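You operate a simulated robot arm through the tools that you are given. There is no shell and no other tool.

Carry out the task below with a simulated robot arm. There is one attempt and no reset: what you move stays moved.

## Task
Drain the cooler into the sink and sponge the stain off its floor.
Fine: leave the drain plug on the drainer; put the pink sponge back. What is to be rubbed or washed off counts as gone when no trace of it is left.
Where things are to end (x, y in the base frame): drain plug within 60 mm of [400, 50].

Only the result counts: the job must be done as asked and must still hold three seconds after the hand-in. Knocking over, shifting, dropping, spilling or breaking anything else fails it.

## Robot
A 7-joint arm with a two-finger parallel gripper, fixed in place. Base frame: the origin is on the floor under the middle of its stand, x ahead of it, y to its left, z up; the work surface is at about z = 720. Lengths are in mm, angles in degrees, forces in N, time in s.
With the tool pointing down near the work surface it reaches from about 280 to 680 mm from the base axis. Its first joint turns from -66.0 to 66.0 degrees. Payload 1.57 kg.
The TCP is the grasp point between the finger pads, 30 mm short of the fingertips. In the tool frame z runs along the fingers and y along their closing line. Largest opening 110 mm; finger width 24, thickness 12; the body of the gripper, 48 by 112 mm, starts 78 mm behind the TCP.
Orientation is told as [roll, pitch, yaw] about the base's x, y, z axes, in that order, counted from this pose: with the fingers straight down and closing along the base's y, the tool's x points along the base's -x, its y along +y and its z along -z.

## Interface
- The arm moves only by the tool jog_arm. Its argument "motion" is a list of rows, each an object of numbers (a shift or turn left out is 0, a gripper value left out holds the last): "tx", "ty", "tz": the shift along the tool's x, y, z in units of 25 mm (1.0 is 25 mm); "wx", "wy", "wz": the turn, a rotation vector about the tool's x, y, z in units of 4 degrees (1.0 is 4 degrees). In form: [{"tx": .., "ty": .., "tz": .., "wx": .., "wy": .., "wz": ..}, ...]. A call has 1 to 20 rows; each row shifts and turns the commanded pose from where the row before left it, along the tool's axes as they then stand. "gripper" is the closure, from 0 (fully open) to 1 (shut), set as the call begins (left out, the last holds). A call with a number of a shift or a turn outside -1 to 1 is refused whole. Rows are played at 5 a second. More than 50 mm and 8.6 degrees between two rows, or a gripper value outside its range, and nothing of the call is played. Where a pose cannot be reached the arm comes as near as it can. A force on the tool above 40 N (or 10 N above the force at the start of the call, whichever is more), or a blocked arm, ends the call early, and 0.2 s more pass. The fingers move at their own pace (about 108 mm/s each) and stop on an object; they squeeze with about 36 N. The grip force told is the motor's: it shows also when the fingers shut on nothing. Time passes only in rows, and 0.2 s behind the last, so rows that do not move let the fingers close. The reply holds the time, the measured pose of the TCP, the force on the tool along the base axes, the opening and the grip force, in the units named above and with some noise, with the torque about the TCP (base axes, N m) and any sound that the robot's microphone picked up.
- Cameras (640 x 400 px; columns grow to the right, rows downward): "scene" is fixed at [165.6, -394.8, 1393.5]; the picture's right is [0.76, -0.65, 0.00], its down [-0.43, -0.49, -0.76] and it looks along [0.49, 0.57, -0.65] (base axes); focal length 214 px, centre (320, 200). "wrist" rides on the gripper at [70, 16, -141] in the tool frame; the picture's right is [-0.23, 0.97, 0.00], its down [-0.86, -0.20, -0.48] and it looks along [-0.47, -0.11, 0.88] (tool axes); focal length 222 px, centre (320, 200). There is no depth. A picture from a camera that has moved, and an enlarged one, comes with that camera's place and axes in the base frame and with its lens.
- camera(camera): a new picture of that camera. No time passes.
- close_up(camera, box): a new picture of the part [left, top, right, bottom] of that camera's present view, enlarged. No time passes.
- finish_job(): hands the job in; it is judged then, once.

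Nothing tells you positions but the pictures and the camera data. Unless the task says otherwise, let go and move clear before handing in.

The tools are called after "Request:" as a command line: name --argument value ..., lists and objects as JSON in quotes. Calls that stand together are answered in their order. jog_arm: Moves the arm, as the interface text tells. Its arguments: {"type":"object","properties":{"motion":{"type":"array"},"gripper":{"type":"number"}},"required":["motion"]} The other tools are called the same way: camera (camera) takes a picture; close_up (camera, box) takes an enlarged picture of a part of a camera's view; finish_job () hands the job in.

At the start:

```text
clock: 0.0
eef_pos: [403.5, -259.0, 1218.6]
ee_rot: [0.0, 0.0, 0.0]
contact_force: [0.2, -1.0, -0.1]
moment: [0.01, -0.03, -0.01]
gripper_width: 109.8
gripper_force: 0.2
```

scene: 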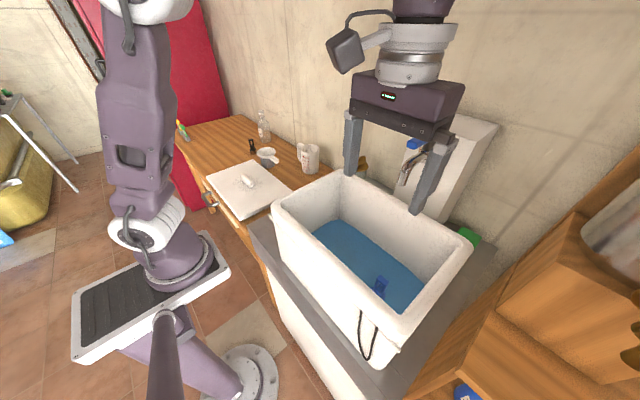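
wrist: 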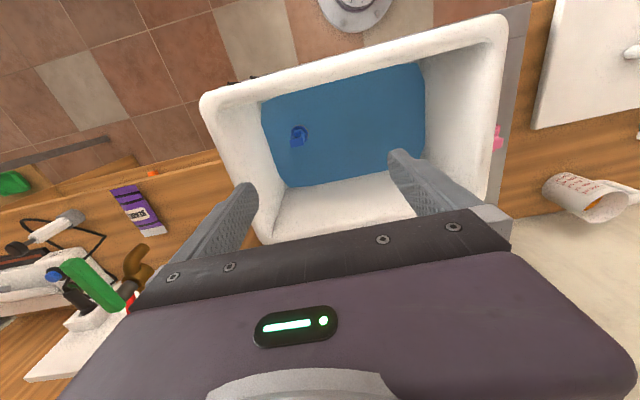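

I see a white cooler with blue water and a blue drain plug inside it, standing on a grey surface, and a white board to its left. I'll look closer before moving anything.

Request:
close_up --camera "scene" --box '[240, 130, 520, 380]'

Request:
close_up --camera "wrist" --box '[180, 0, 640, 260]'

Request:
close_up --camera "scene" --box '[160, 90, 360, 230]'

```text
1.60 times, centred on (380, 255) of scene
camera zoom: at [165.6, -394.8, 1393.5], right [0.76, -0.65, 0.0], down [-0.43, -0.49, -0.76], along [0.49, 0.57, -0.65], focal length 343 px, centre (224, 112)
```

zoom: 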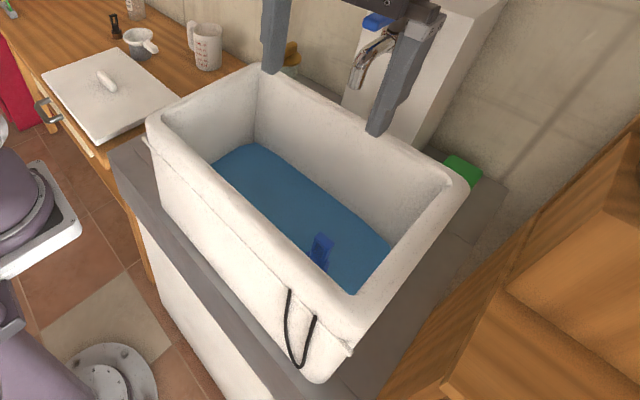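

```text
1.39 times, centred on (410, 130) of wrist
camera zoom: at [333.4, -242.7, 1360.6], right [0.23, 0.97, 0.0], down [0.86, -0.2, 0.48], along [0.47, -0.11, -0.88], focal length 309 px, centre (195, 297)
```

zoom: 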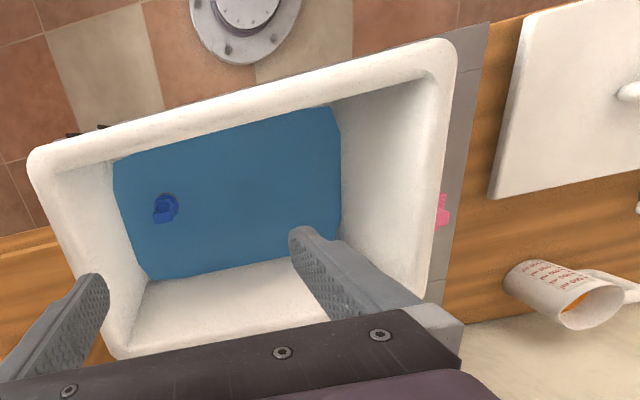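

```text
2.86 times, centred on (260, 160) of scene
camera zoom: at [165.6, -394.8, 1393.5], right [0.76, -0.65, 0.0], down [-0.43, -0.49, -0.76], along [0.49, 0.57, -0.65], focal length 613 px, centre (491, 314)
```

zoom: 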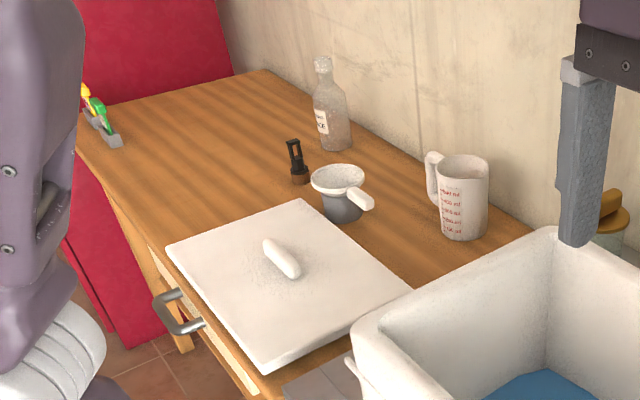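

The cooler's rim looks to be at about z≈1080, spanning x≈320–545 and y≈-380–-45, and a pink object shows beyond its left rim. I'll move the hand left, high above everything, to see the drainer and the sponge.

Request:
jog_arm --motion '[{"ty": 1}, {"ty": 1}, {"ty": 1}, {"ty": 1}, {"ty": 1}, {"ty": 1}, {"ty": 1}, {"ty": 1}, {"ty": 1}, {"ty": 1}, {"ty": 1}, {"ty": 1}]'

Request:
camera --camera "wrist"

Request:
camera --camera "scene"

```text
clock: 2.6
eef_pos: [401.9, 42.0, 1219.8]
ee_rot: [0.0, 0.1, -0.1]
contact_force: [-0.4, 0.9, 0.8]
moment: [-0.02, 0.0, 0.01]
gripper_width: 109.8
gripper_force: 0.2
```

```text
taken
camera wrist: at [333.4, 57.9, 1360.7], right [0.23, 0.97, 0.0], down [0.85, -0.2, 0.48], along [0.47, -0.11, -0.88], focal length 222 px, centre (320, 200)
```

wrist: 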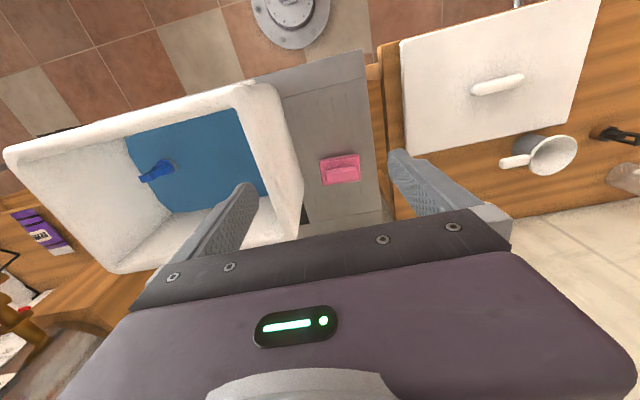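

```text
taken
```

scene: 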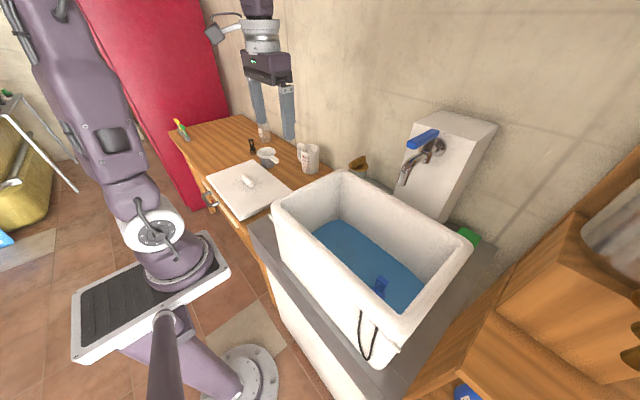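

The grey drainer holds the pink sponge at about (530, 62). I'll look closer at the sponge, drainer and plug from here.

Request:
close_up --camera "wrist" --box '[240, 40, 420, 240]'

Request:
close_up --camera "wrist" --box '[0, 60, 320, 280]'

Request:
close_up --camera "scene" --box '[330, 220, 450, 320]'

Request:
close_up --camera "scene" --box '[320, 90, 500, 260]'

```text
2.00 times, centred on (330, 140) of wrist
camera zoom: at [333.4, 57.9, 1360.7], right [0.23, 0.97, 0.0], down [0.85, -0.2, 0.48], along [0.47, -0.11, -0.88], focal length 444 px, centre (300, 320)
```

zoom: 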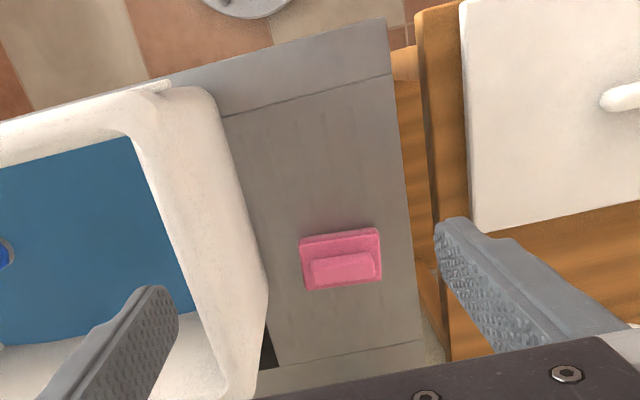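

```text
1.82 times, centred on (160, 170) of wrist
camera zoom: at [333.4, 57.9, 1360.7], right [0.23, 0.97, 0.0], down [0.85, -0.2, 0.48], along [0.47, -0.11, -0.88], focal length 404 px, centre (611, 254)
```

zoom: 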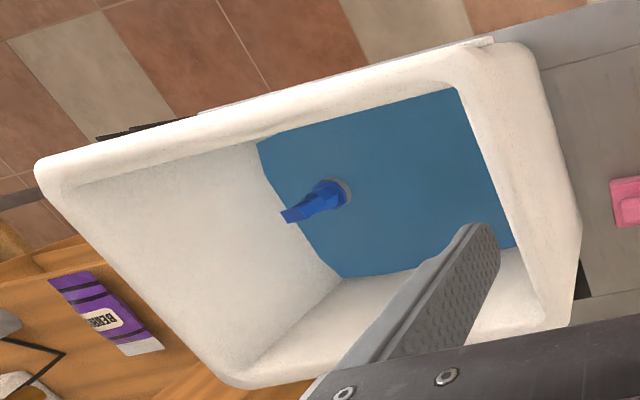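

```text
4.00 times, centred on (390, 270) of scene
camera zoom: at [165.6, -394.8, 1393.6], right [0.76, -0.65, 0.0], down [-0.43, -0.49, -0.76], along [0.49, 0.57, -0.65], focal length 858 px, centre (40, -80)
```

zoom: 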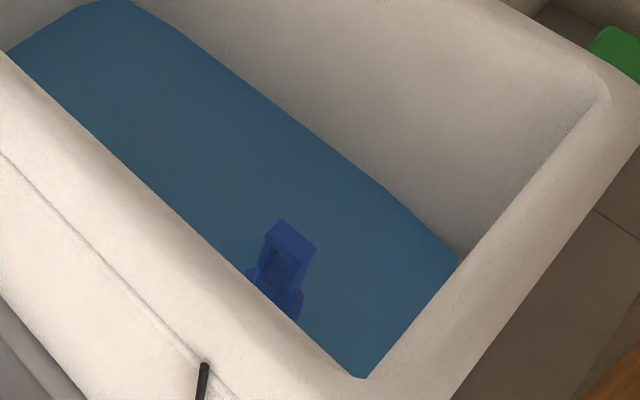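

```text
2.35 times, centred on (410, 175) of scene
camera zoom: at [165.6, -394.8, 1393.6], right [0.76, -0.65, 0.0], down [-0.43, -0.49, -0.76], along [0.49, 0.57, -0.65], focal length 505 px, centre (108, 259)
```

zoom: 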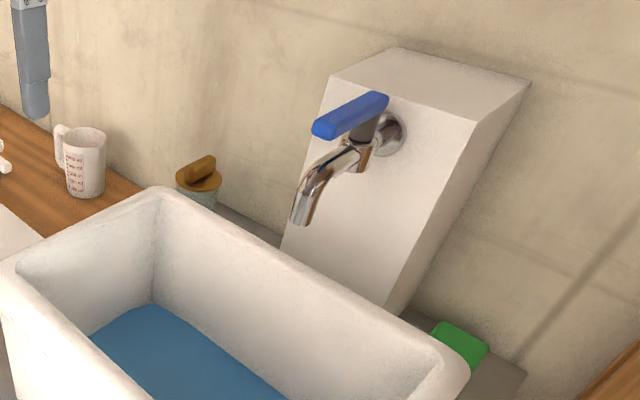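

The drainer top is at z≈825, the water surface at z≈890, and the plug's handle top at about (418, -304, 971). I'll move back over the plug, still high, to see how its handle is turned.

Request:
jog_arm --motion '[{"ty": -1}, {"ty": -1}, {"ty": -1}, {"ty": -1}, {"ty": -1}, {"ty": -1}, {"ty": -1}, {"ty": -1}, {"ty": -1}, {"ty": -1}, {"ty": -1}, {"ty": -1}, {"ty": -1}, {"ty": -0.8}]'

Request:
close_up --camera "wrist" --box '[270, 80, 390, 180]'

Request:
camera --camera "wrist"

```text
clock: 5.6
eef_pos: [402.2, -304.4, 1219.5]
ee_rot: [0.1, 0.0, 0.1]
contact_force: [0.7, -0.1, -0.3]
moment: [0.01, 0.0, 0.03]
gripper_width: 110.3
gripper_force: 0.1
```

```text
4.00 times, centred on (330, 130) of wrist
camera zoom: at [333.2, -288.0, 1360.9], right [0.23, 0.97, 0.0], down [0.86, -0.2, 0.48], along [0.47, -0.11, -0.88], focal length 888 px, centre (280, 480)
```

zoom: 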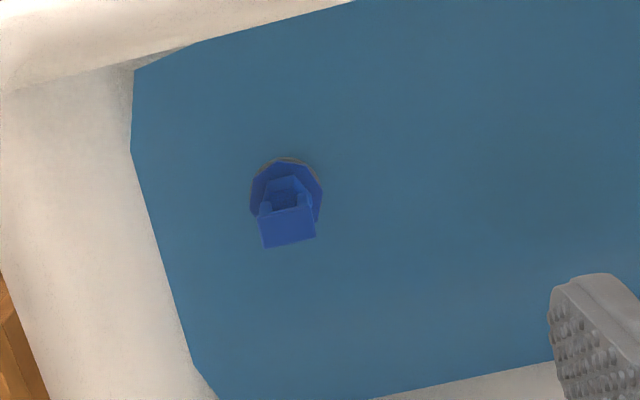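

```text
taken
camera wrist: at [333.2, -288.0, 1360.9], right [0.23, 0.97, 0.0], down [0.86, -0.2, 0.48], along [0.47, -0.11, -0.88], focal length 222 px, centre (320, 200)
```

wrist: 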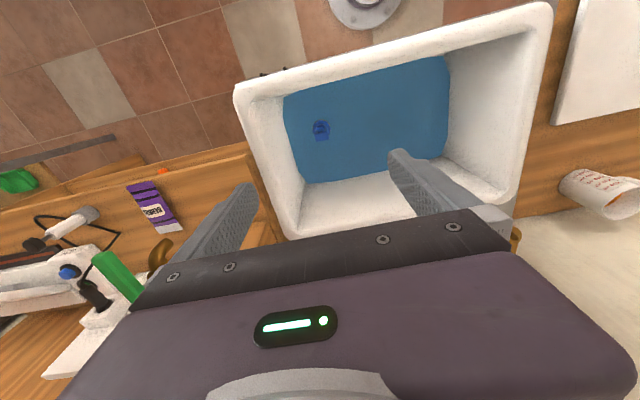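

The plug is at about (419, -305); its arch handle is about 25 mm wide along y. I'll turn the tool by yaw -90 so that it closes along x and stays clear of the cooler's right wall, staying high up.

Request:
jog_arm --motion '[{"wz": 1}, {"wz": 1}, {"wz": 1}, {"wz": 1}, {"wz": 1}, {"wz": 1}, {"wz": 1}, {"wz": 1}, {"wz": 1}, {"wz": 1}, {"wz": 1}, {"wz": 1}, {"wz": 1}, {"wz": 1}, {"wz": 1}, {"wz": 1}, {"wz": 1}, {"wz": 1}, {"wz": 1}]'

Request:
jog_arm --motion '[{"wz": 1}, {"wz": 1}, {"wz": 1}, {"wz": 0.5}]'

Request:
camera --camera "wrist"

Request:
camera --camera "scene"

```text
clock: 9.6
eef_pos: [403.8, -304.1, 1219.8]
ee_rot: [0.0, 0.0, -76.1]
contact_force: [-0.5, -0.1, 0.5]
moment: [0.0, -0.03, -0.01]
gripper_width: 109.7
gripper_force: 0.1
```

```text
clock: 10.6
eef_pos: [403.7, -304.1, 1217.8]
ee_rot: [-0.1, -0.1, -90.1]
contact_force: [0.6, -0.3, 0.8]
moment: [0.01, -0.01, -0.01]
gripper_width: 109.8
gripper_force: 0.2
```

```text
taken
camera wrist: at [419.6, -234.3, 1360.4], right [0.97, -0.23, 0.0], down [-0.2, -0.85, 0.48], along [-0.11, -0.47, -0.88], focal length 222 px, centre (320, 200)
```

wrist: 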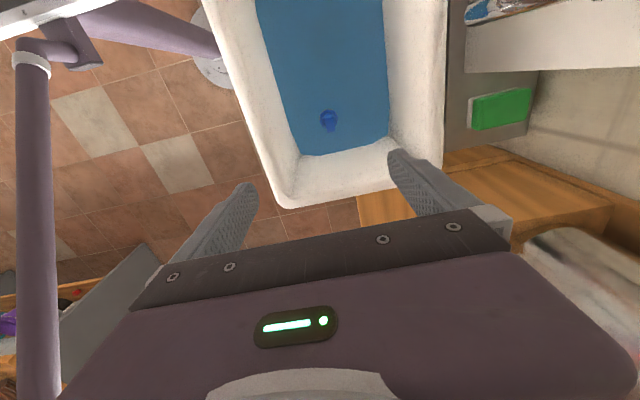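

```text
taken
```

scene: 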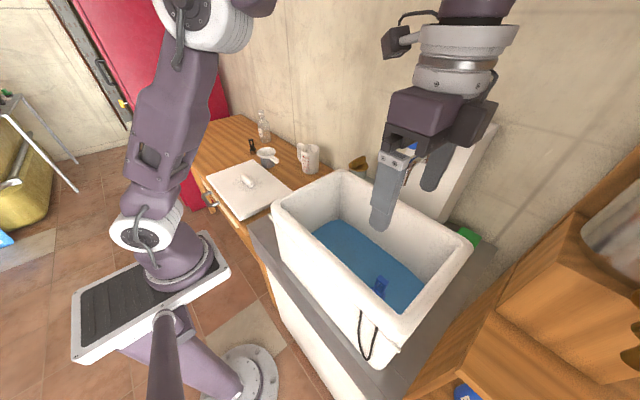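

The tool is now at yaw -90 with the plug in view, a green object sitting behind the cooler, and the tap at upper right. I'll zoom in on the plug and the tap.

Request:
close_up --camera "wrist" --box '[270, 70, 390, 170]'

Request:
close_up --camera "wrist" --box '[380, 0, 600, 140]'

```text
4.00 times, centred on (330, 120) of wrist
camera zoom: at [419.6, -234.3, 1360.4], right [0.97, -0.23, 0.0], down [-0.2, -0.85, 0.48], along [-0.11, -0.47, -0.88], focal length 888 px, centre (280, 520)
```

zoom: 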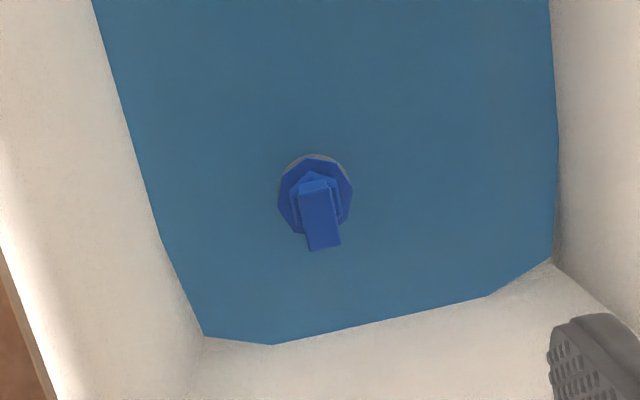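

```text
2.86 times, centred on (490, 70) of wrist
camera zoom: at [419.6, -234.3, 1360.4], right [0.97, -0.23, 0.0], down [-0.2, -0.85, 0.48], along [-0.11, -0.47, -0.88], focal length 635 px, centre (-166, 571)
```

zoom: 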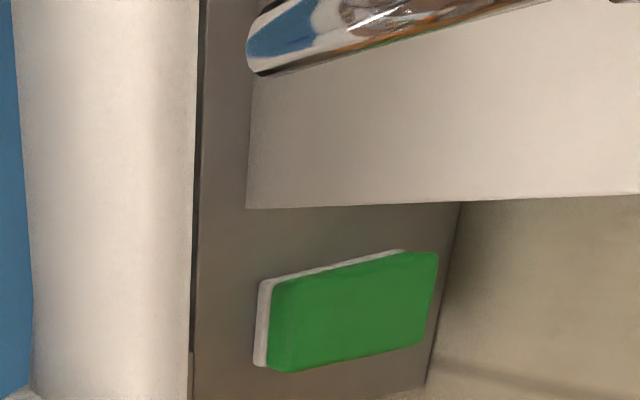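

The handle is about 14 mm thick in x, centred near (420, -306), and the tap's spout tip is near (560, -222, 1106). I'll centre over the plug, narrow the fingers to about 66 mm, and come down part way.

Request:
jog_arm --motion '[{"ty": 0.65, "tx": -0.08}, {"tz": 1}, {"tz": 1}, {"tz": 1}, {"tz": 1}, {"tz": 1}, {"tz": 1}]' --gripper 0.4

Request:
camera --camera "wrist"

Request:
close_up --camera "scene" --box '[300, 120, 500, 320]'

```text
clock: 12.2
eef_pos: [418.5, -304.8, 1069.2]
ee_rot: [0.0, 0.0, -90.0]
contact_force: [0.1, 0.1, -0.2]
moment: [-0.02, 0.04, 0.02]
gripper_width: 66.4
gripper_force: 0.1
```

```text
taken
camera wrist: at [435.4, -236.1, 1210.6], right [0.97, -0.23, 0.0], down [-0.2, -0.86, 0.48], along [-0.11, -0.47, -0.88], focal length 222 px, centre (320, 200)
```

wrist: 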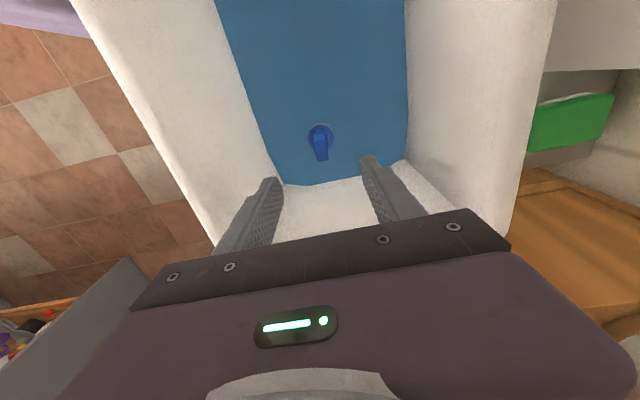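

```text
2.00 times, centred on (400, 220) of scene
camera zoom: at [165.6, -394.8, 1393.5], right [0.76, -0.65, 0.0], down [-0.43, -0.49, -0.76], along [0.49, 0.57, -0.65], focal length 429 px, centre (160, 160)
```

zoom: 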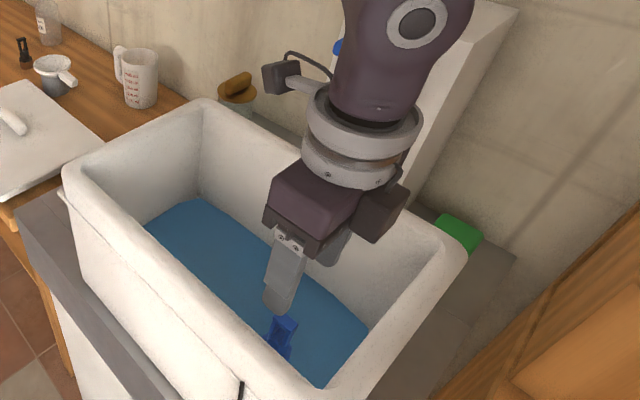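

The tool is centred over the plug and clear of the walls. I'll descend further toward the handle.

Request:
jog_arm --motion '[{"tz": 0.8}, {"tz": 0.8}, {"tz": 0.8}, {"tz": 0.8}, {"tz": 0.6}]'

Request:
camera --camera "wrist"

Request:
close_up --camera "scene" --box '[300, 150, 480, 350]'

```text
clock: 13.4
eef_pos: [419.5, -306.2, 973.8]
ee_rot: [0.0, 0.0, -90.0]
contact_force: [0.2, 0.2, -0.1]
moment: [0.0, 0.01, 0.03]
gripper_width: 66.2
gripper_force: 0.0
```

```text
taken
camera wrist: at [435.9, -236.7, 1115.5], right [0.97, -0.23, 0.0], down [-0.2, -0.86, 0.48], along [-0.11, -0.47, -0.88], focal length 222 px, centre (320, 200)
```

wrist: 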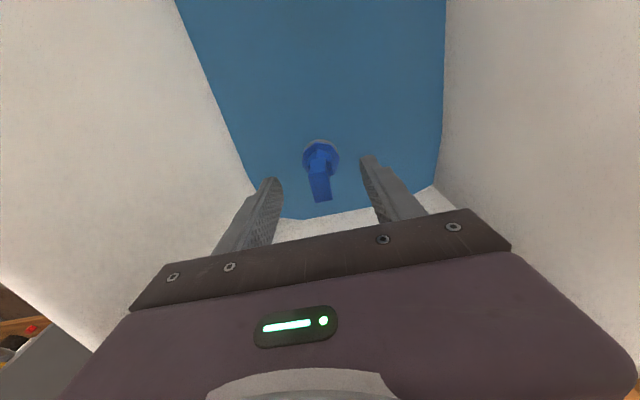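

```text
2.00 times, centred on (390, 250) of scene
camera zoom: at [165.6, -394.8, 1393.5], right [0.76, -0.65, 0.0], down [-0.43, -0.49, -0.76], along [0.49, 0.57, -0.65], focal length 429 px, centre (180, 100)
```

zoom: 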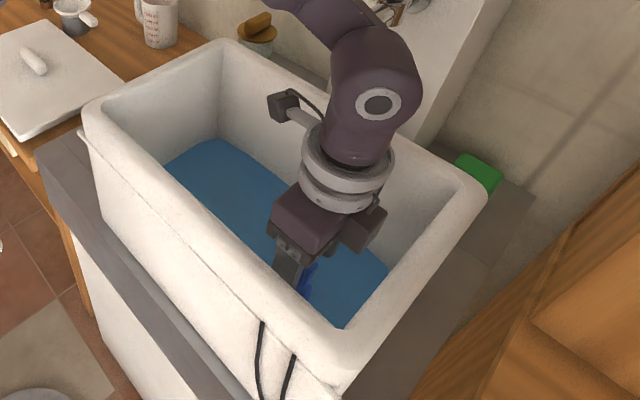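

The handle sits midway between the fingers with its top near z≈970. I'll go down about 22 mm and close on it.

Request:
jog_arm --motion '[{"tz": 0.5}, {"tz": 0.4}]'

Request:
jog_arm --motion '[{}, {}, {}, {}]' --gripper 1

Request:
camera --camera "wrist"

```text
clock: 14.0
eef_pos: [419.4, -305.7, 952.1]
ee_rot: [0.1, 0.1, -90.0]
contact_force: [0.0, 0.7, 0.2]
moment: [-0.02, 0.01, -0.01]
gripper_width: 66.0
gripper_force: 0.0
```

```text
clock: 15.0
eef_pos: [420.0, -305.6, 950.7]
ee_rot: [0.0, 0.0, -90.0]
contact_force: [5.7, -1.0, -4.0]
moment: [-0.06, -0.2, -0.02]
gripper_width: 23.8
gripper_force: 36.1
```

```text
taken
camera wrist: at [436.3, -236.4, 1093.2], right [0.97, -0.23, 0.0], down [-0.2, -0.86, 0.48], along [-0.11, -0.47, -0.88], focal length 222 px, centre (320, 200)
```

wrist: 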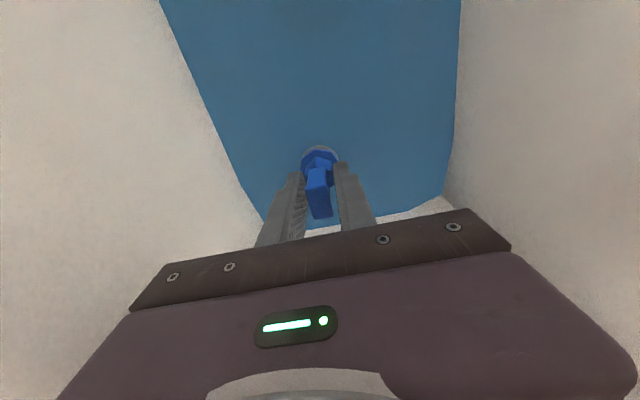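

The fingers stopped at 24 mm on the lower, wider part of the handle. I'll pull up gently and watch the force.

Request:
jog_arm --motion '[{"tz": -0.2}, {"tz": -0.2}, {"tz": -0.2}]'

Request:
camera --camera "wrist"

```text
clock: 15.8
eef_pos: [418.9, -306.1, 967.1]
ee_rot: [0.0, 0.0, -90.1]
contact_force: [0.1, 0.4, -1.1]
moment: [-0.04, -0.02, 0.01]
gripper_width: 23.9
gripper_force: 35.7
```

```text
taken
camera wrist: at [435.3, -236.6, 1108.6], right [0.97, -0.23, 0.0], down [-0.2, -0.85, 0.48], along [-0.11, -0.47, -0.88], focal length 222 px, centre (320, 200)
```

wrist: 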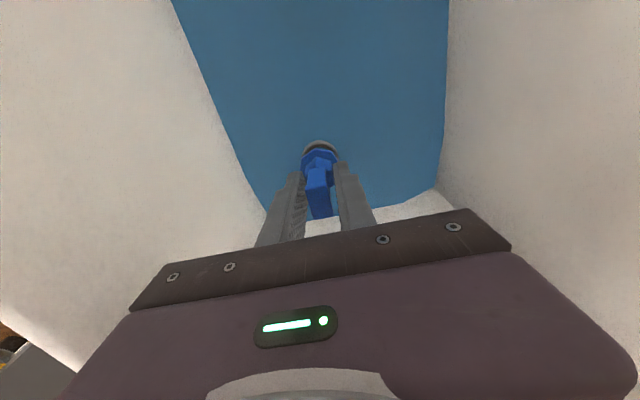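

The plug lifts with the gripper with little force. I'll keep raising it straight up above the rim.

Request:
jog_arm --motion '[{"tz": -0.5}, {"tz": -0.5}, {"tz": -0.8}, {"tz": -0.8}, {"tz": -0.8}, {"tz": -0.8}]'

Request:
camera --camera "scene"

Request:
camera --camera "wrist"

```text
clock: 17.2
eef_pos: [418.6, -306.3, 1071.7]
ee_rot: [-0.1, 0.0, -90.0]
contact_force: [0.2, -0.3, -1.0]
moment: [0.01, 0.02, 0.0]
gripper_width: 23.7
gripper_force: 35.5
```

```text
taken
```

scene: 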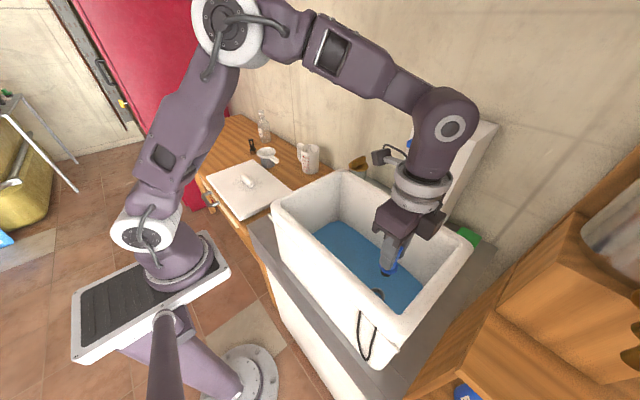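

```text
taken
camera wrist: at [435.4, -236.9, 1213.5], right [0.97, -0.23, 0.0], down [-0.2, -0.85, 0.48], along [-0.11, -0.47, -0.88], focal length 222 px, centre (320, 200)
```

wrist: 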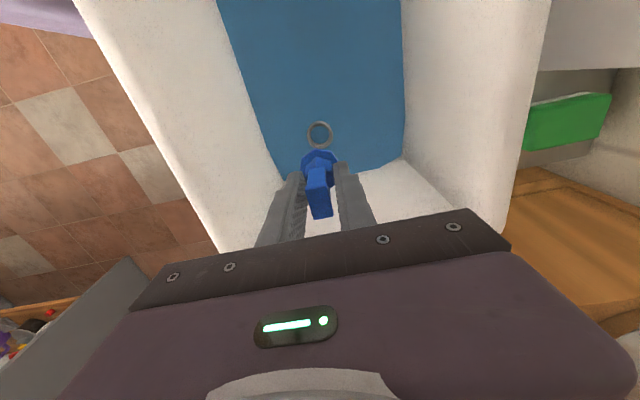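

The plug is out and the drain ring is open. I'll zoom in to see the plug's whole length before carrying it over the rim.

Request:
close_up --camera "scene" --box '[340, 210, 440, 320]'

Request:
close_up --camera "wrist" --box '[250, 90, 390, 230]'

```text
3.64 times, centred on (390, 265) of scene
camera zoom: at [165.6, -394.8, 1393.5], right [0.76, -0.65, 0.0], down [-0.43, -0.49, -0.76], along [0.49, 0.57, -0.65], focal length 780 px, centre (66, -36)
```

zoom: 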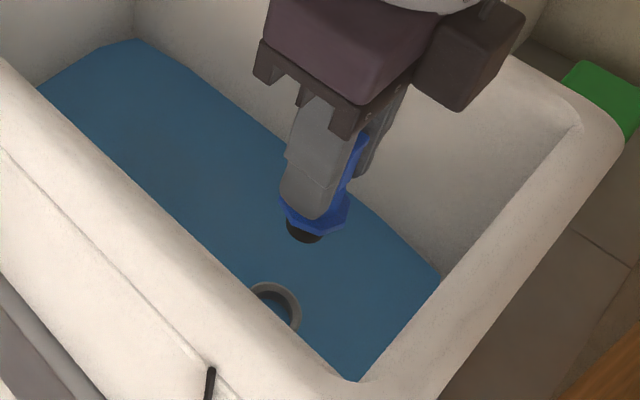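

```text
2.86 times, centred on (320, 160) of wrist
camera zoom: at [435.4, -236.9, 1213.5], right [0.97, -0.23, 0.0], down [-0.2, -0.85, 0.48], along [-0.11, -0.47, -0.88], focal length 635 px, centre (320, 314)
```

zoom: 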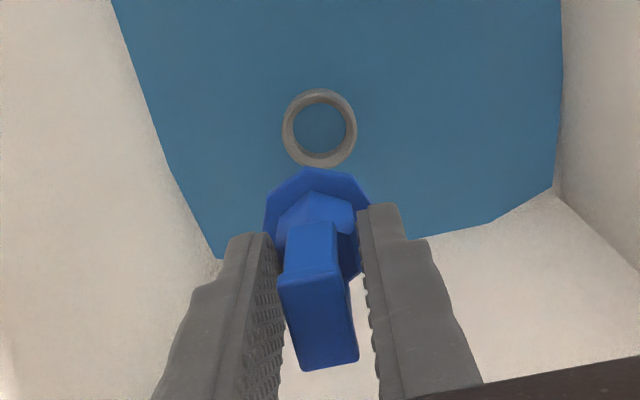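

The plug is a disc with an arch handle and a short black stub about 90 mm below the grip point. I'll raise it well over the rim, carry it to the drainer at about (400, 50), and look at the cooler on the way.

Request:
jog_arm --motion '[{"tz": -1}, {"tz": -1}, {"tz": -1}, {"tz": -1}, {"tz": -1}, {"tz": -0.4}]'

Request:
jog_arm --motion '[{"tx": 1}, {"tx": 1}, {"tx": 1}, {"tx": 1}, {"tx": 1}, {"tx": 1}, {"tx": 1}, {"tx": 1, "ty": -0.2}, {"tx": 1, "ty": -0.2}, {"tx": 1, "ty": -0.2}, {"tx": 1, "ty": -0.1}, {"tx": 1}, {"tx": 1}, {"tx": 1}, {"tx": 0.2}]'

Request:
camera --camera "scene"

Request:
camera --camera "wrist"

```text
clock: 18.6
eef_pos: [418.3, -305.5, 1206.7]
ee_rot: [0.0, 0.0, -89.9]
contact_force: [0.4, 0.5, -1.1]
moment: [0.03, -0.03, -0.01]
gripper_width: 23.9
gripper_force: 36.0
```

```text
clock: 21.8
eef_pos: [401.4, 49.7, 1205.6]
ee_rot: [-0.1, 0.0, -90.0]
contact_force: [-0.6, 0.0, -1.3]
moment: [0.01, 0.01, -0.02]
gripper_width: 23.8
gripper_force: 35.3
```

```text
taken
```

scene: 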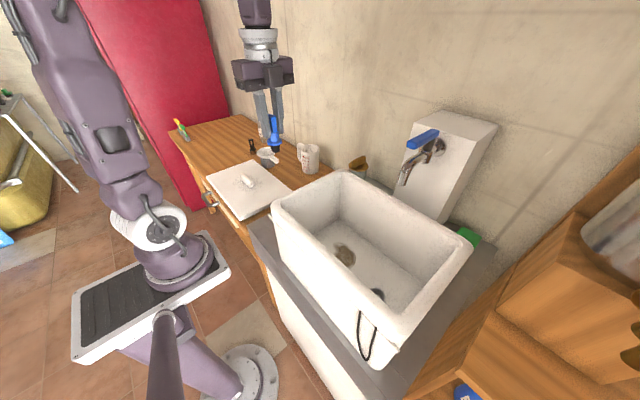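

```text
taken
camera wrist: at [418.4, 118.8, 1348.1], right [0.97, -0.23, 0.0], down [-0.2, -0.85, 0.48], along [-0.11, -0.47, -0.88], focal length 222 px, centre (320, 200)
```

wrist: 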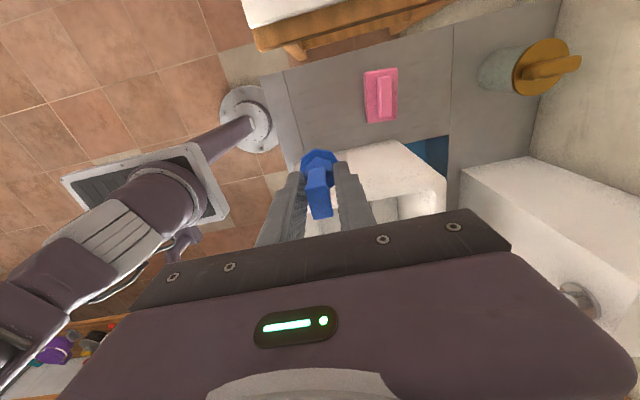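

The cooler has drained and a brown stain shows on its floor at the left part. Next I'll lower the plug toward the drainer at (401, 50).

Request:
jog_arm --motion '[{"tz": 1}, {"tz": 1}, {"tz": 1}, {"tz": 1}, {"tz": 1}, {"tz": 1}, {"tz": 1}, {"tz": 1}, {"tz": 0.8}, {"tz": 0.6}]'

Request:
camera --camera "wrist"

Request:
camera --camera "scene"

```text
clock: 24.0
eef_pos: [401.2, 49.8, 971.6]
ee_rot: [0.0, -0.1, -90.0]
contact_force: [0.2, 0.6, -0.5]
moment: [0.02, 0.02, 0.02]
gripper_width: 23.6
gripper_force: 36.0
```

```text
taken
camera wrist: at [417.2, 119.1, 1113.2], right [0.97, -0.23, 0.0], down [-0.2, -0.86, 0.48], along [-0.11, -0.47, -0.88], focal length 222 px, centre (320, 200)
```

wrist: 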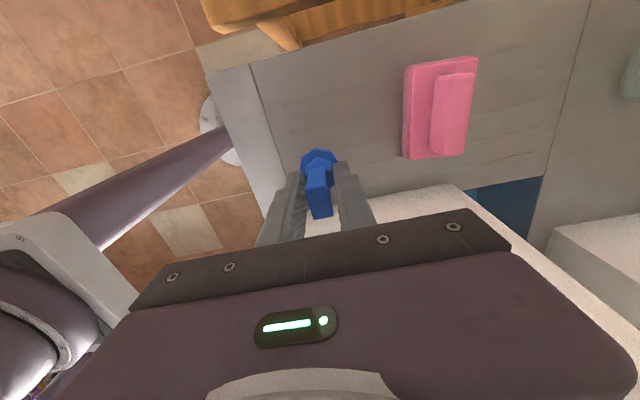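

```text
taken
```

scene: 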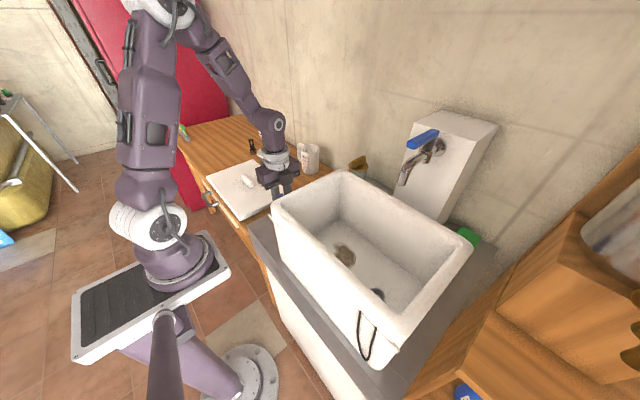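

The plug hangs over the drainer at (401, 50), and the sponge with its handle block is at about (543, 53). I'll lower in small steps and look for contact.

Request:
jog_arm --motion '[{"tz": 0.4}, {"tz": 0.4}, {"tz": 0.4}]'

Request:
close_up --camera "wrist" --box '[240, 110, 400, 240]'

Request:
close_up --camera "scene" --box '[220, 140, 340, 260]'

```text
clock: 24.8
eef_pos: [402.3, 48.4, 940.6]
ee_rot: [0.0, 0.0, -90.0]
contact_force: [0.3, 0.6, -0.6]
moment: [0.01, -0.02, 0.02]
gripper_width: 23.6
gripper_force: 36.0
```

```text
3.08 times, centred on (320, 175) of wrist
camera zoom: at [417.8, 118.9, 1082.8], right [0.97, -0.23, 0.0], down [-0.2, -0.86, 0.48], along [-0.11, -0.47, -0.88], focal length 684 px, centre (320, 277)
```

zoom: 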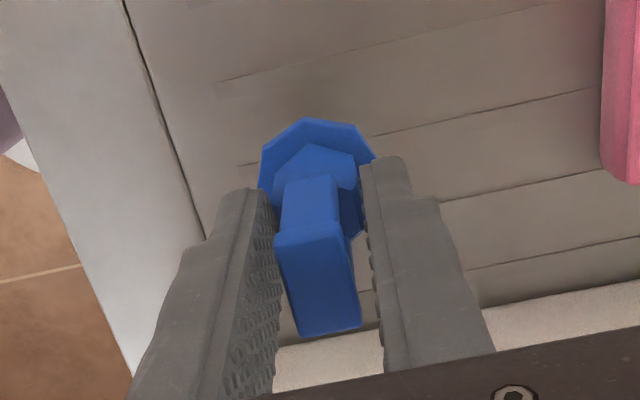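

```text
3.33 times, centred on (280, 200) of scene
camera zoom: at [165.6, -394.8, 1393.5], right [0.76, -0.65, 0.0], down [-0.43, -0.49, -0.76], along [0.49, 0.57, -0.65], focal length 715 px, centre (453, 200)
```

zoom: 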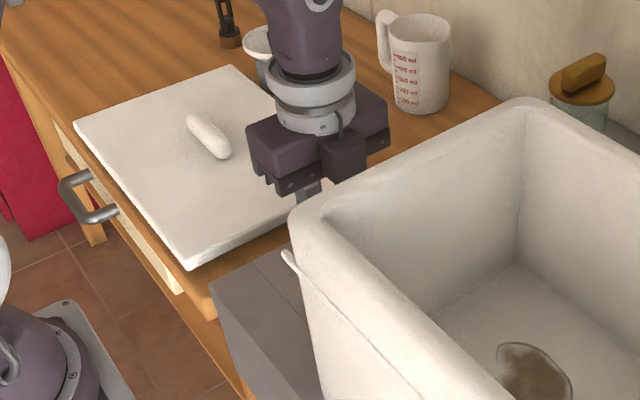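

No contact yet; the plug is still free above the grooved drainer. I'll continue down in finer steps.

Request:
jog_arm --motion '[{"tz": 0.2}, {"tz": 0.2}]'

Request:
jog_arm --motion '[{"tz": 0.2}]'

Request:
jog_arm --motion '[{"tz": 0.2}]'

Request:
close_up --camera "wrist" --box '[240, 110, 400, 240]'

```text
clock: 25.4
eef_pos: [400.9, 50.5, 931.6]
ee_rot: [0.0, 0.0, -90.0]
contact_force: [-0.2, -0.6, -0.3]
moment: [0.03, -0.02, 0.0]
gripper_width: 23.8
gripper_force: 35.9
```

```text
clock: 25.8
eef_pos: [401.0, 49.7, 926.5]
ee_rot: [0.0, 0.1, -90.1]
contact_force: [0.6, -0.2, -1.4]
moment: [0.03, 0.03, 0.03]
gripper_width: 23.7
gripper_force: 35.7
```

```text
clock: 26.2
eef_pos: [401.1, 49.9, 922.7]
ee_rot: [0.0, 0.0, -90.0]
contact_force: [-0.6, -0.7, -0.8]
moment: [-0.01, 0.0, -0.01]
gripper_width: 23.8
gripper_force: 35.3
```

```text
3.08 times, centred on (320, 175) of wrist
camera zoom: at [417.8, 118.6, 1063.1], right [0.97, -0.23, 0.0], down [-0.2, -0.85, 0.48], along [-0.11, -0.47, -0.88], focal length 684 px, centre (320, 277)
```

zoom: 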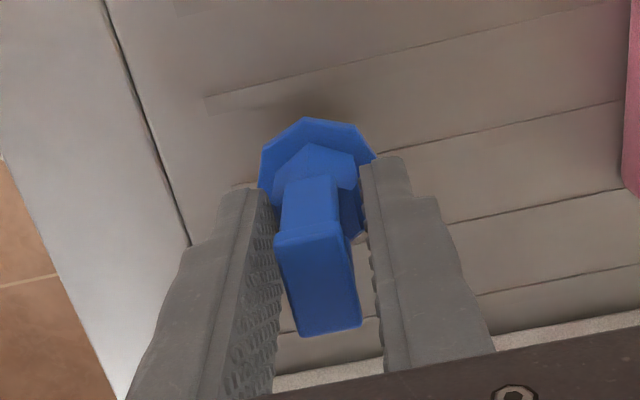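

Still no contact, though a shadow is showing close beneath the disc. I'll keep stepping down.

Request:
jog_arm --motion '[{"tz": 0.2}]'

Request:
jog_arm --motion '[{"tz": 0.2}]'

Request:
jog_arm --motion '[{"tz": 0.2}]'

```text
clock: 26.6
eef_pos: [402.3, 49.5, 917.6]
ee_rot: [0.2, -0.1, -90.0]
contact_force: [-1.2, 0.8, 34.6]
moment: [0.07, 0.09, 0.0]
gripper_width: 23.9
gripper_force: 36.4
```

```text
clock: 27.0
eef_pos: [401.5, 49.2, 911.7]
ee_rot: [0.2, 0.0, -90.0]
contact_force: [0.8, 0.5, 33.0]
moment: [0.05, -0.06, -0.03]
gripper_width: 24.0
gripper_force: 35.7
```

```text
clock: 27.4
eef_pos: [400.9, 48.9, 908.3]
ee_rot: [0.1, 0.1, -90.1]
contact_force: [-2.5, -0.2, 14.4]
moment: [0.01, 0.17, 0.03]
gripper_width: 23.8
gripper_force: 36.0
stopped in row 1: the force on the tool passed its limit at 52 N (the readings are from after the stop); the commanded pose is now the measured one
```

The plug touched down at about z=918 and the fingers then slid down over it by up to 10 mm. I'll look at how it stands before letting go.

Request:
close_up --camera "wrist" --box '[240, 110, 400, 240]'

Request:
camera --camera "wrist"

```text
3.08 times, centred on (320, 175) of wrist
camera zoom: at [418.0, 118.5, 1049.6], right [0.97, -0.23, 0.0], down [-0.2, -0.86, 0.48], along [-0.11, -0.47, -0.88], focal length 684 px, centre (320, 277)
```

zoom: 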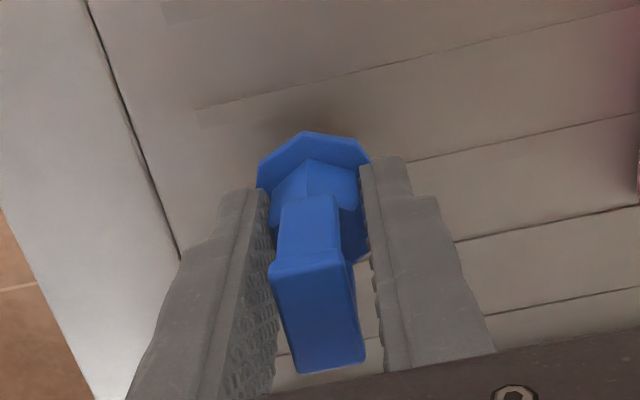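

```text
taken
camera wrist: at [418.0, 118.5, 1049.6], right [0.97, -0.23, 0.0], down [-0.2, -0.86, 0.48], along [-0.11, -0.47, -0.88], focal length 222 px, centre (320, 200)
```

wrist: 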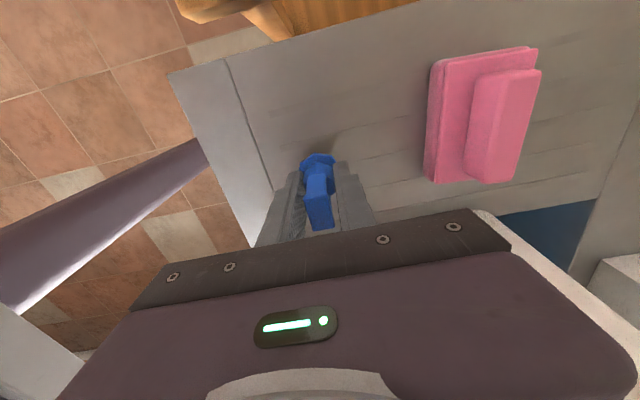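

The plug slid up in the grip but still stands straight, with its stub on the drainer. I'll open the fingers now.

Request:
jog_arm --motion '[{}, {}, {}, {}]' --gripper 0.4

Request:
close_up --camera "wrist" --box '[240, 110, 400, 240]'

```text
clock: 28.4
eef_pos: [401.6, 50.0, 907.2]
ee_rot: [0.1, 0.0, -89.9]
contact_force: [0.7, -0.3, 0.5]
moment: [0.0, -0.02, -0.03]
gripper_width: 66.0
gripper_force: 0.1
```

```text
3.08 times, centred on (320, 175) of wrist
camera zoom: at [418.3, 118.6, 1049.3], right [0.97, -0.23, 0.0], down [-0.2, -0.86, 0.48], along [-0.11, -0.47, -0.88], focal length 684 px, centre (320, 277)
```

zoom: 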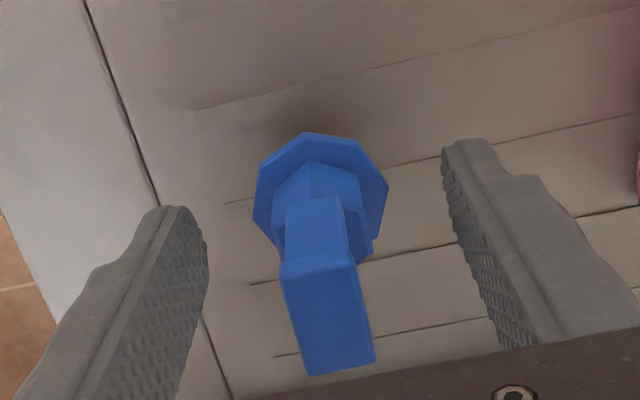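

The plug stands on its own at about (401, 50). I'll rise straight up, then move over to view the sponge.

Request:
jog_arm --motion '[{"tz": -0.4}, {"tz": -0.6}, {"tz": -1}, {"tz": -1}, {"tz": -1}, {"tz": -1}, {"tz": -1}]'

Request:
jog_arm --motion '[{"ty": 1, "tx": 0.5}, {"ty": 1, "tx": 0.5}, {"ty": 1, "tx": 0.5}, {"ty": 1, "tx": 0.5}, {"ty": 1, "tx": 0.6}]' --gripper 0.3

Request:
camera --camera "wrist"

Request:
camera --camera "scene"

```text
clock: 30.0
eef_pos: [401.7, 48.3, 1057.6]
ee_rot: [0.0, 0.1, -90.0]
contact_force: [0.3, -0.3, 0.1]
moment: [0.01, -0.01, 0.01]
gripper_width: 66.1
gripper_force: 0.0
```

```text
clock: 31.2
eef_pos: [526.2, 113.9, 1056.3]
ee_rot: [0.1, 0.0, -90.0]
contact_force: [0.5, -0.4, -0.3]
moment: [0.0, -0.03, 0.0]
gripper_width: 77.0
gripper_force: 0.0
```

```text
taken
camera wrist: at [542.6, 182.6, 1199.4], right [0.97, -0.23, 0.0], down [-0.2, -0.86, 0.48], along [-0.11, -0.47, -0.88], focal length 222 px, centre (320, 200)
```

wrist: 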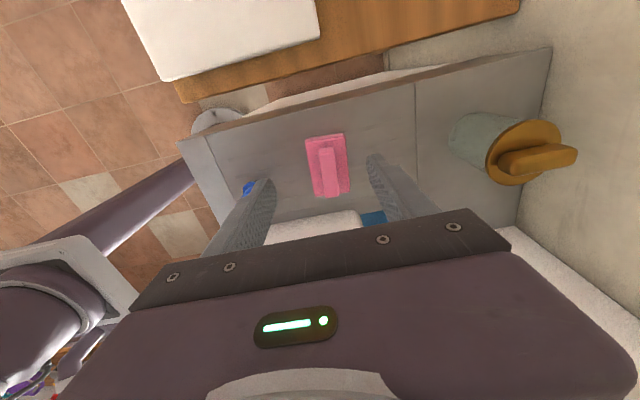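

```text
taken
```

scene: 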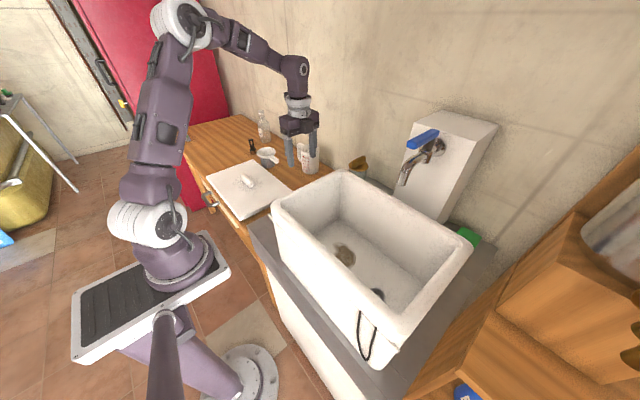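

Request:
close_up --camera "wrist" --box '[260, 110, 400, 220]'

Request:
jog_arm --motion '[{"tz": 1}, {"tz": 1}]'

Request:
close_up --camera "wrist" --box '[250, 90, 410, 220]'

```text
3.64 times, centred on (330, 165) of wrist
camera zoom: at [542.6, 182.6, 1199.4], right [0.97, -0.23, 0.0], down [-0.2, -0.86, 0.48], along [-0.11, -0.47, -0.88], focal length 808 px, centre (284, 327)
```

zoom: 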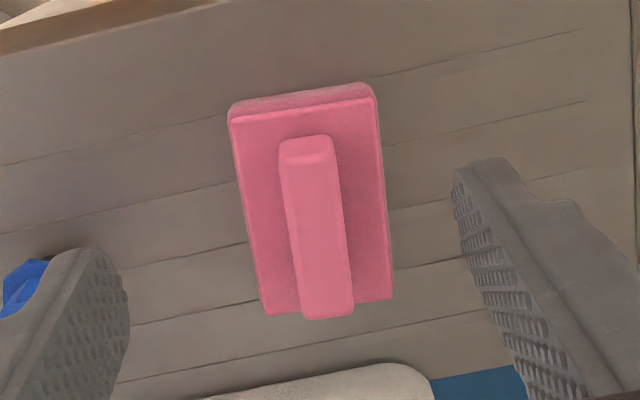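

```text
clock: 31.8
eef_pos: [526.7, 114.2, 1006.6]
ee_rot: [-0.1, 0.0, -90.0]
contact_force: [0.4, -0.2, -0.1]
moment: [0.01, 0.02, 0.0]
gripper_width: 77.2
gripper_force: 0.2
```

```text
3.08 times, centred on (330, 155) of wrist
camera zoom: at [542.5, 183.5, 1149.0], right [0.97, -0.23, 0.0], down [-0.2, -0.86, 0.48], along [-0.11, -0.47, -0.88], focal length 684 px, centre (289, 338)
```

zoom: 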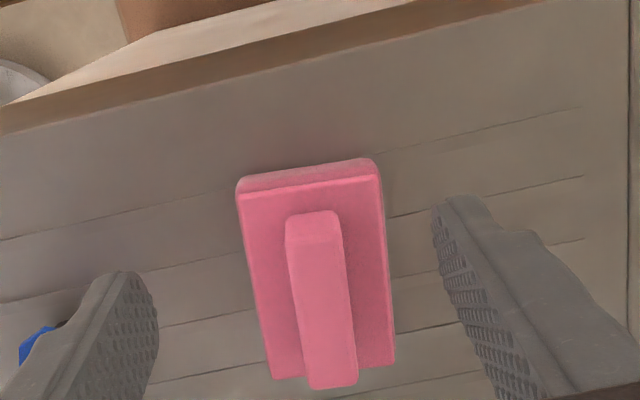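

The sponge is a slab about 62 × 99 mm with a narrower handle block on top, centred near (526, 50) and turned a few degrees. I'll move over it and turn 4° to match.

Request:
jog_arm --motion '[{"tx": -0.9, "wz": 1}, {"tx": -0.9}, {"tx": -0.7}, {"tz": 1}, {"tz": 0.8}]'

Request:
close_up --camera "wrist" --box '[220, 80, 420, 240]'

Request:
camera --camera "scene"

```text
clock: 33.0
eef_pos: [523.9, 51.0, 962.5]
ee_rot: [0.1, -0.1, -94.1]
contact_force: [-0.3, -0.3, -0.1]
moment: [-0.01, 0.0, -0.01]
gripper_width: 76.9
gripper_force: 0.2
```

```text
2.50 times, centred on (320, 160) of wrist
camera zoom: at [545.7, 119.4, 1104.4], right [0.96, -0.29, 0.0], down [-0.26, -0.84, 0.48], along [-0.14, -0.46, -0.88], focal length 555 px, centre (320, 300)
```

zoom: 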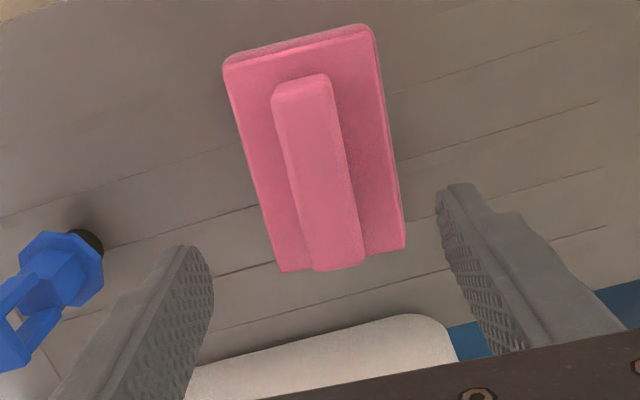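

```text
taken
```

scene: 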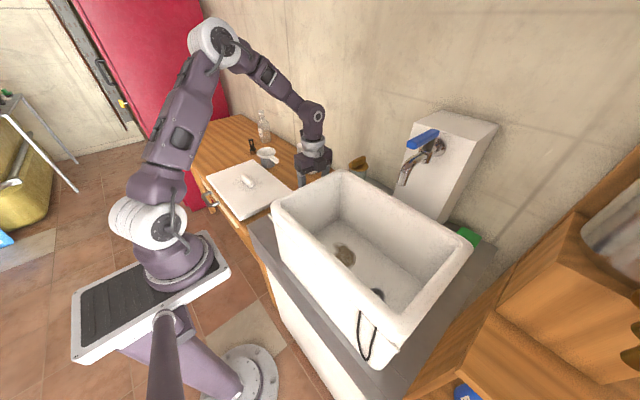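

The handle is centred near (526.5, 55) and turned about 4.5°, which matches the tool now. I'll shift a few mm and lower to just above the grip height.

Request:
jog_arm --motion '[{"tx": 0.16, "ty": 0.09}, {"tz": 0.8}, {"tz": 0.8}, {"tz": 0.6}]'

Request:
close_up --camera "wrist" --box '[220, 100, 420, 260]'

```text
clock: 34.0
eef_pos: [526.9, 55.6, 909.1]
ee_rot: [0.1, -0.1, -94.1]
contact_force: [-0.3, 0.2, 0.1]
moment: [-0.01, -0.01, 0.0]
gripper_width: 76.8
gripper_force: 0.0
```

```text
2.50 times, centred on (320, 180) of wrist
camera zoom: at [548.2, 124.2, 1049.4], right [0.96, -0.29, 0.0], down [-0.26, -0.84, 0.48], along [-0.14, -0.46, -0.88], focal length 555 px, centre (320, 250)
```

zoom: 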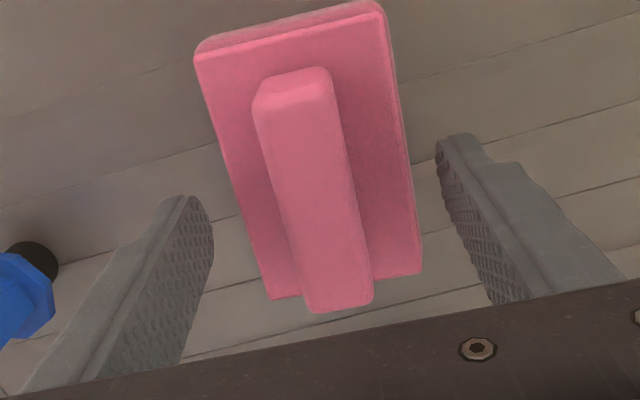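

Triangulating puts the slab top at z≈870 and the handle top at z≈903, with the centre near (528.5, 60). I'll shift slightly, drop 4 mm, and close on the handle.

Request:
jog_arm --motion '[{"tx": 0.18, "ty": 0.06}, {"tz": 0.16}]'

Request:
jog_arm --motion '[{}, {}, {}, {}]' --gripper 1

Request:
close_up --camera "wrist" --box '[220, 100, 420, 260]'

```text
clock: 34.6
eef_pos: [527.7, 60.4, 902.8]
ee_rot: [-0.1, 0.0, -93.9]
contact_force: [1.0, -0.3, 0.0]
moment: [0.02, 0.01, -0.01]
gripper_width: 76.9
gripper_force: 0.2
```

```text
clock: 35.6
eef_pos: [528.4, 60.0, 904.4]
ee_rot: [0.1, 0.1, -94.0]
contact_force: [0.5, -1.2, 0.2]
moment: [0.01, 0.0, -0.01]
gripper_width: 57.2
gripper_force: 35.6
```

```text
2.50 times, centred on (320, 180) of wrist
camera zoom: at [549.5, 128.2, 1045.5], right [0.96, -0.29, 0.0], down [-0.26, -0.84, 0.48], along [-0.14, -0.46, -0.88], focal length 555 px, centre (320, 250)
```

zoom: 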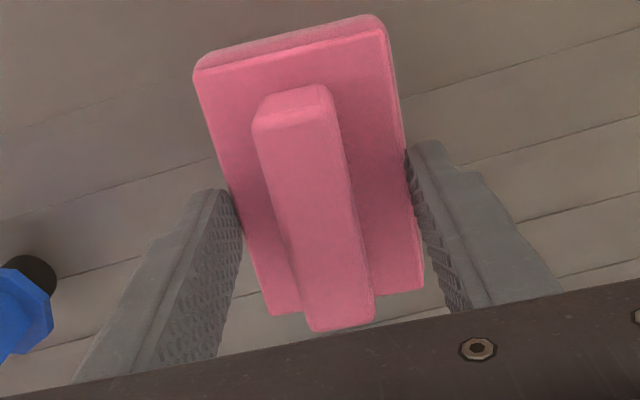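

The fingers closed on the slab itself (57 mm), so the slab top is higher than I judged. I'll open, rise about 14 mm, and grip the handle block instead.

Request:
jog_arm --motion '[{}, {}, {"tz": -0.3}, {"tz": -0.26}]' --gripper 0.3

Request:
jog_arm --motion '[{}, {}, {}, {}, {}]' --gripper 1

Request:
close_up --camera "wrist" --box '[220, 100, 420, 260]'

```text
clock: 36.6
eef_pos: [528.2, 60.1, 917.7]
ee_rot: [0.1, 0.0, -94.0]
contact_force: [-0.5, 0.3, -0.1]
moment: [0.0, -0.02, 0.01]
gripper_width: 77.1
gripper_force: 0.1
```

```text
clock: 37.8
eef_pos: [527.8, 60.4, 918.3]
ee_rot: [0.1, 0.0, -94.0]
contact_force: [-0.3, -0.1, 0.4]
moment: [0.0, 0.04, -0.05]
gripper_width: 20.8
gripper_force: 34.6
```

```text
2.50 times, centred on (320, 180) of wrist
camera zoom: at [549.7, 128.2, 1059.5], right [0.96, -0.29, 0.0], down [-0.26, -0.84, 0.48], along [-0.14, -0.46, -0.88], focal length 555 px, centre (320, 250)
```

zoom: 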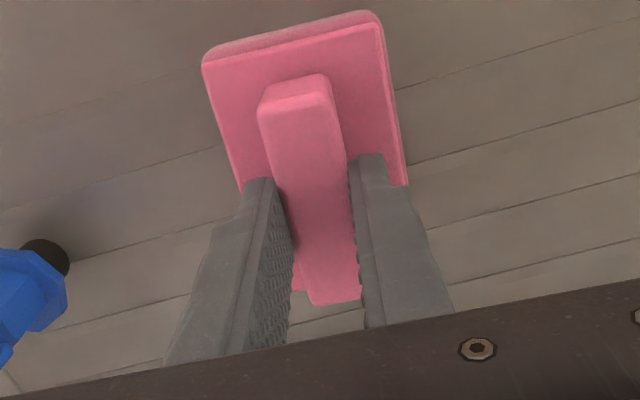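

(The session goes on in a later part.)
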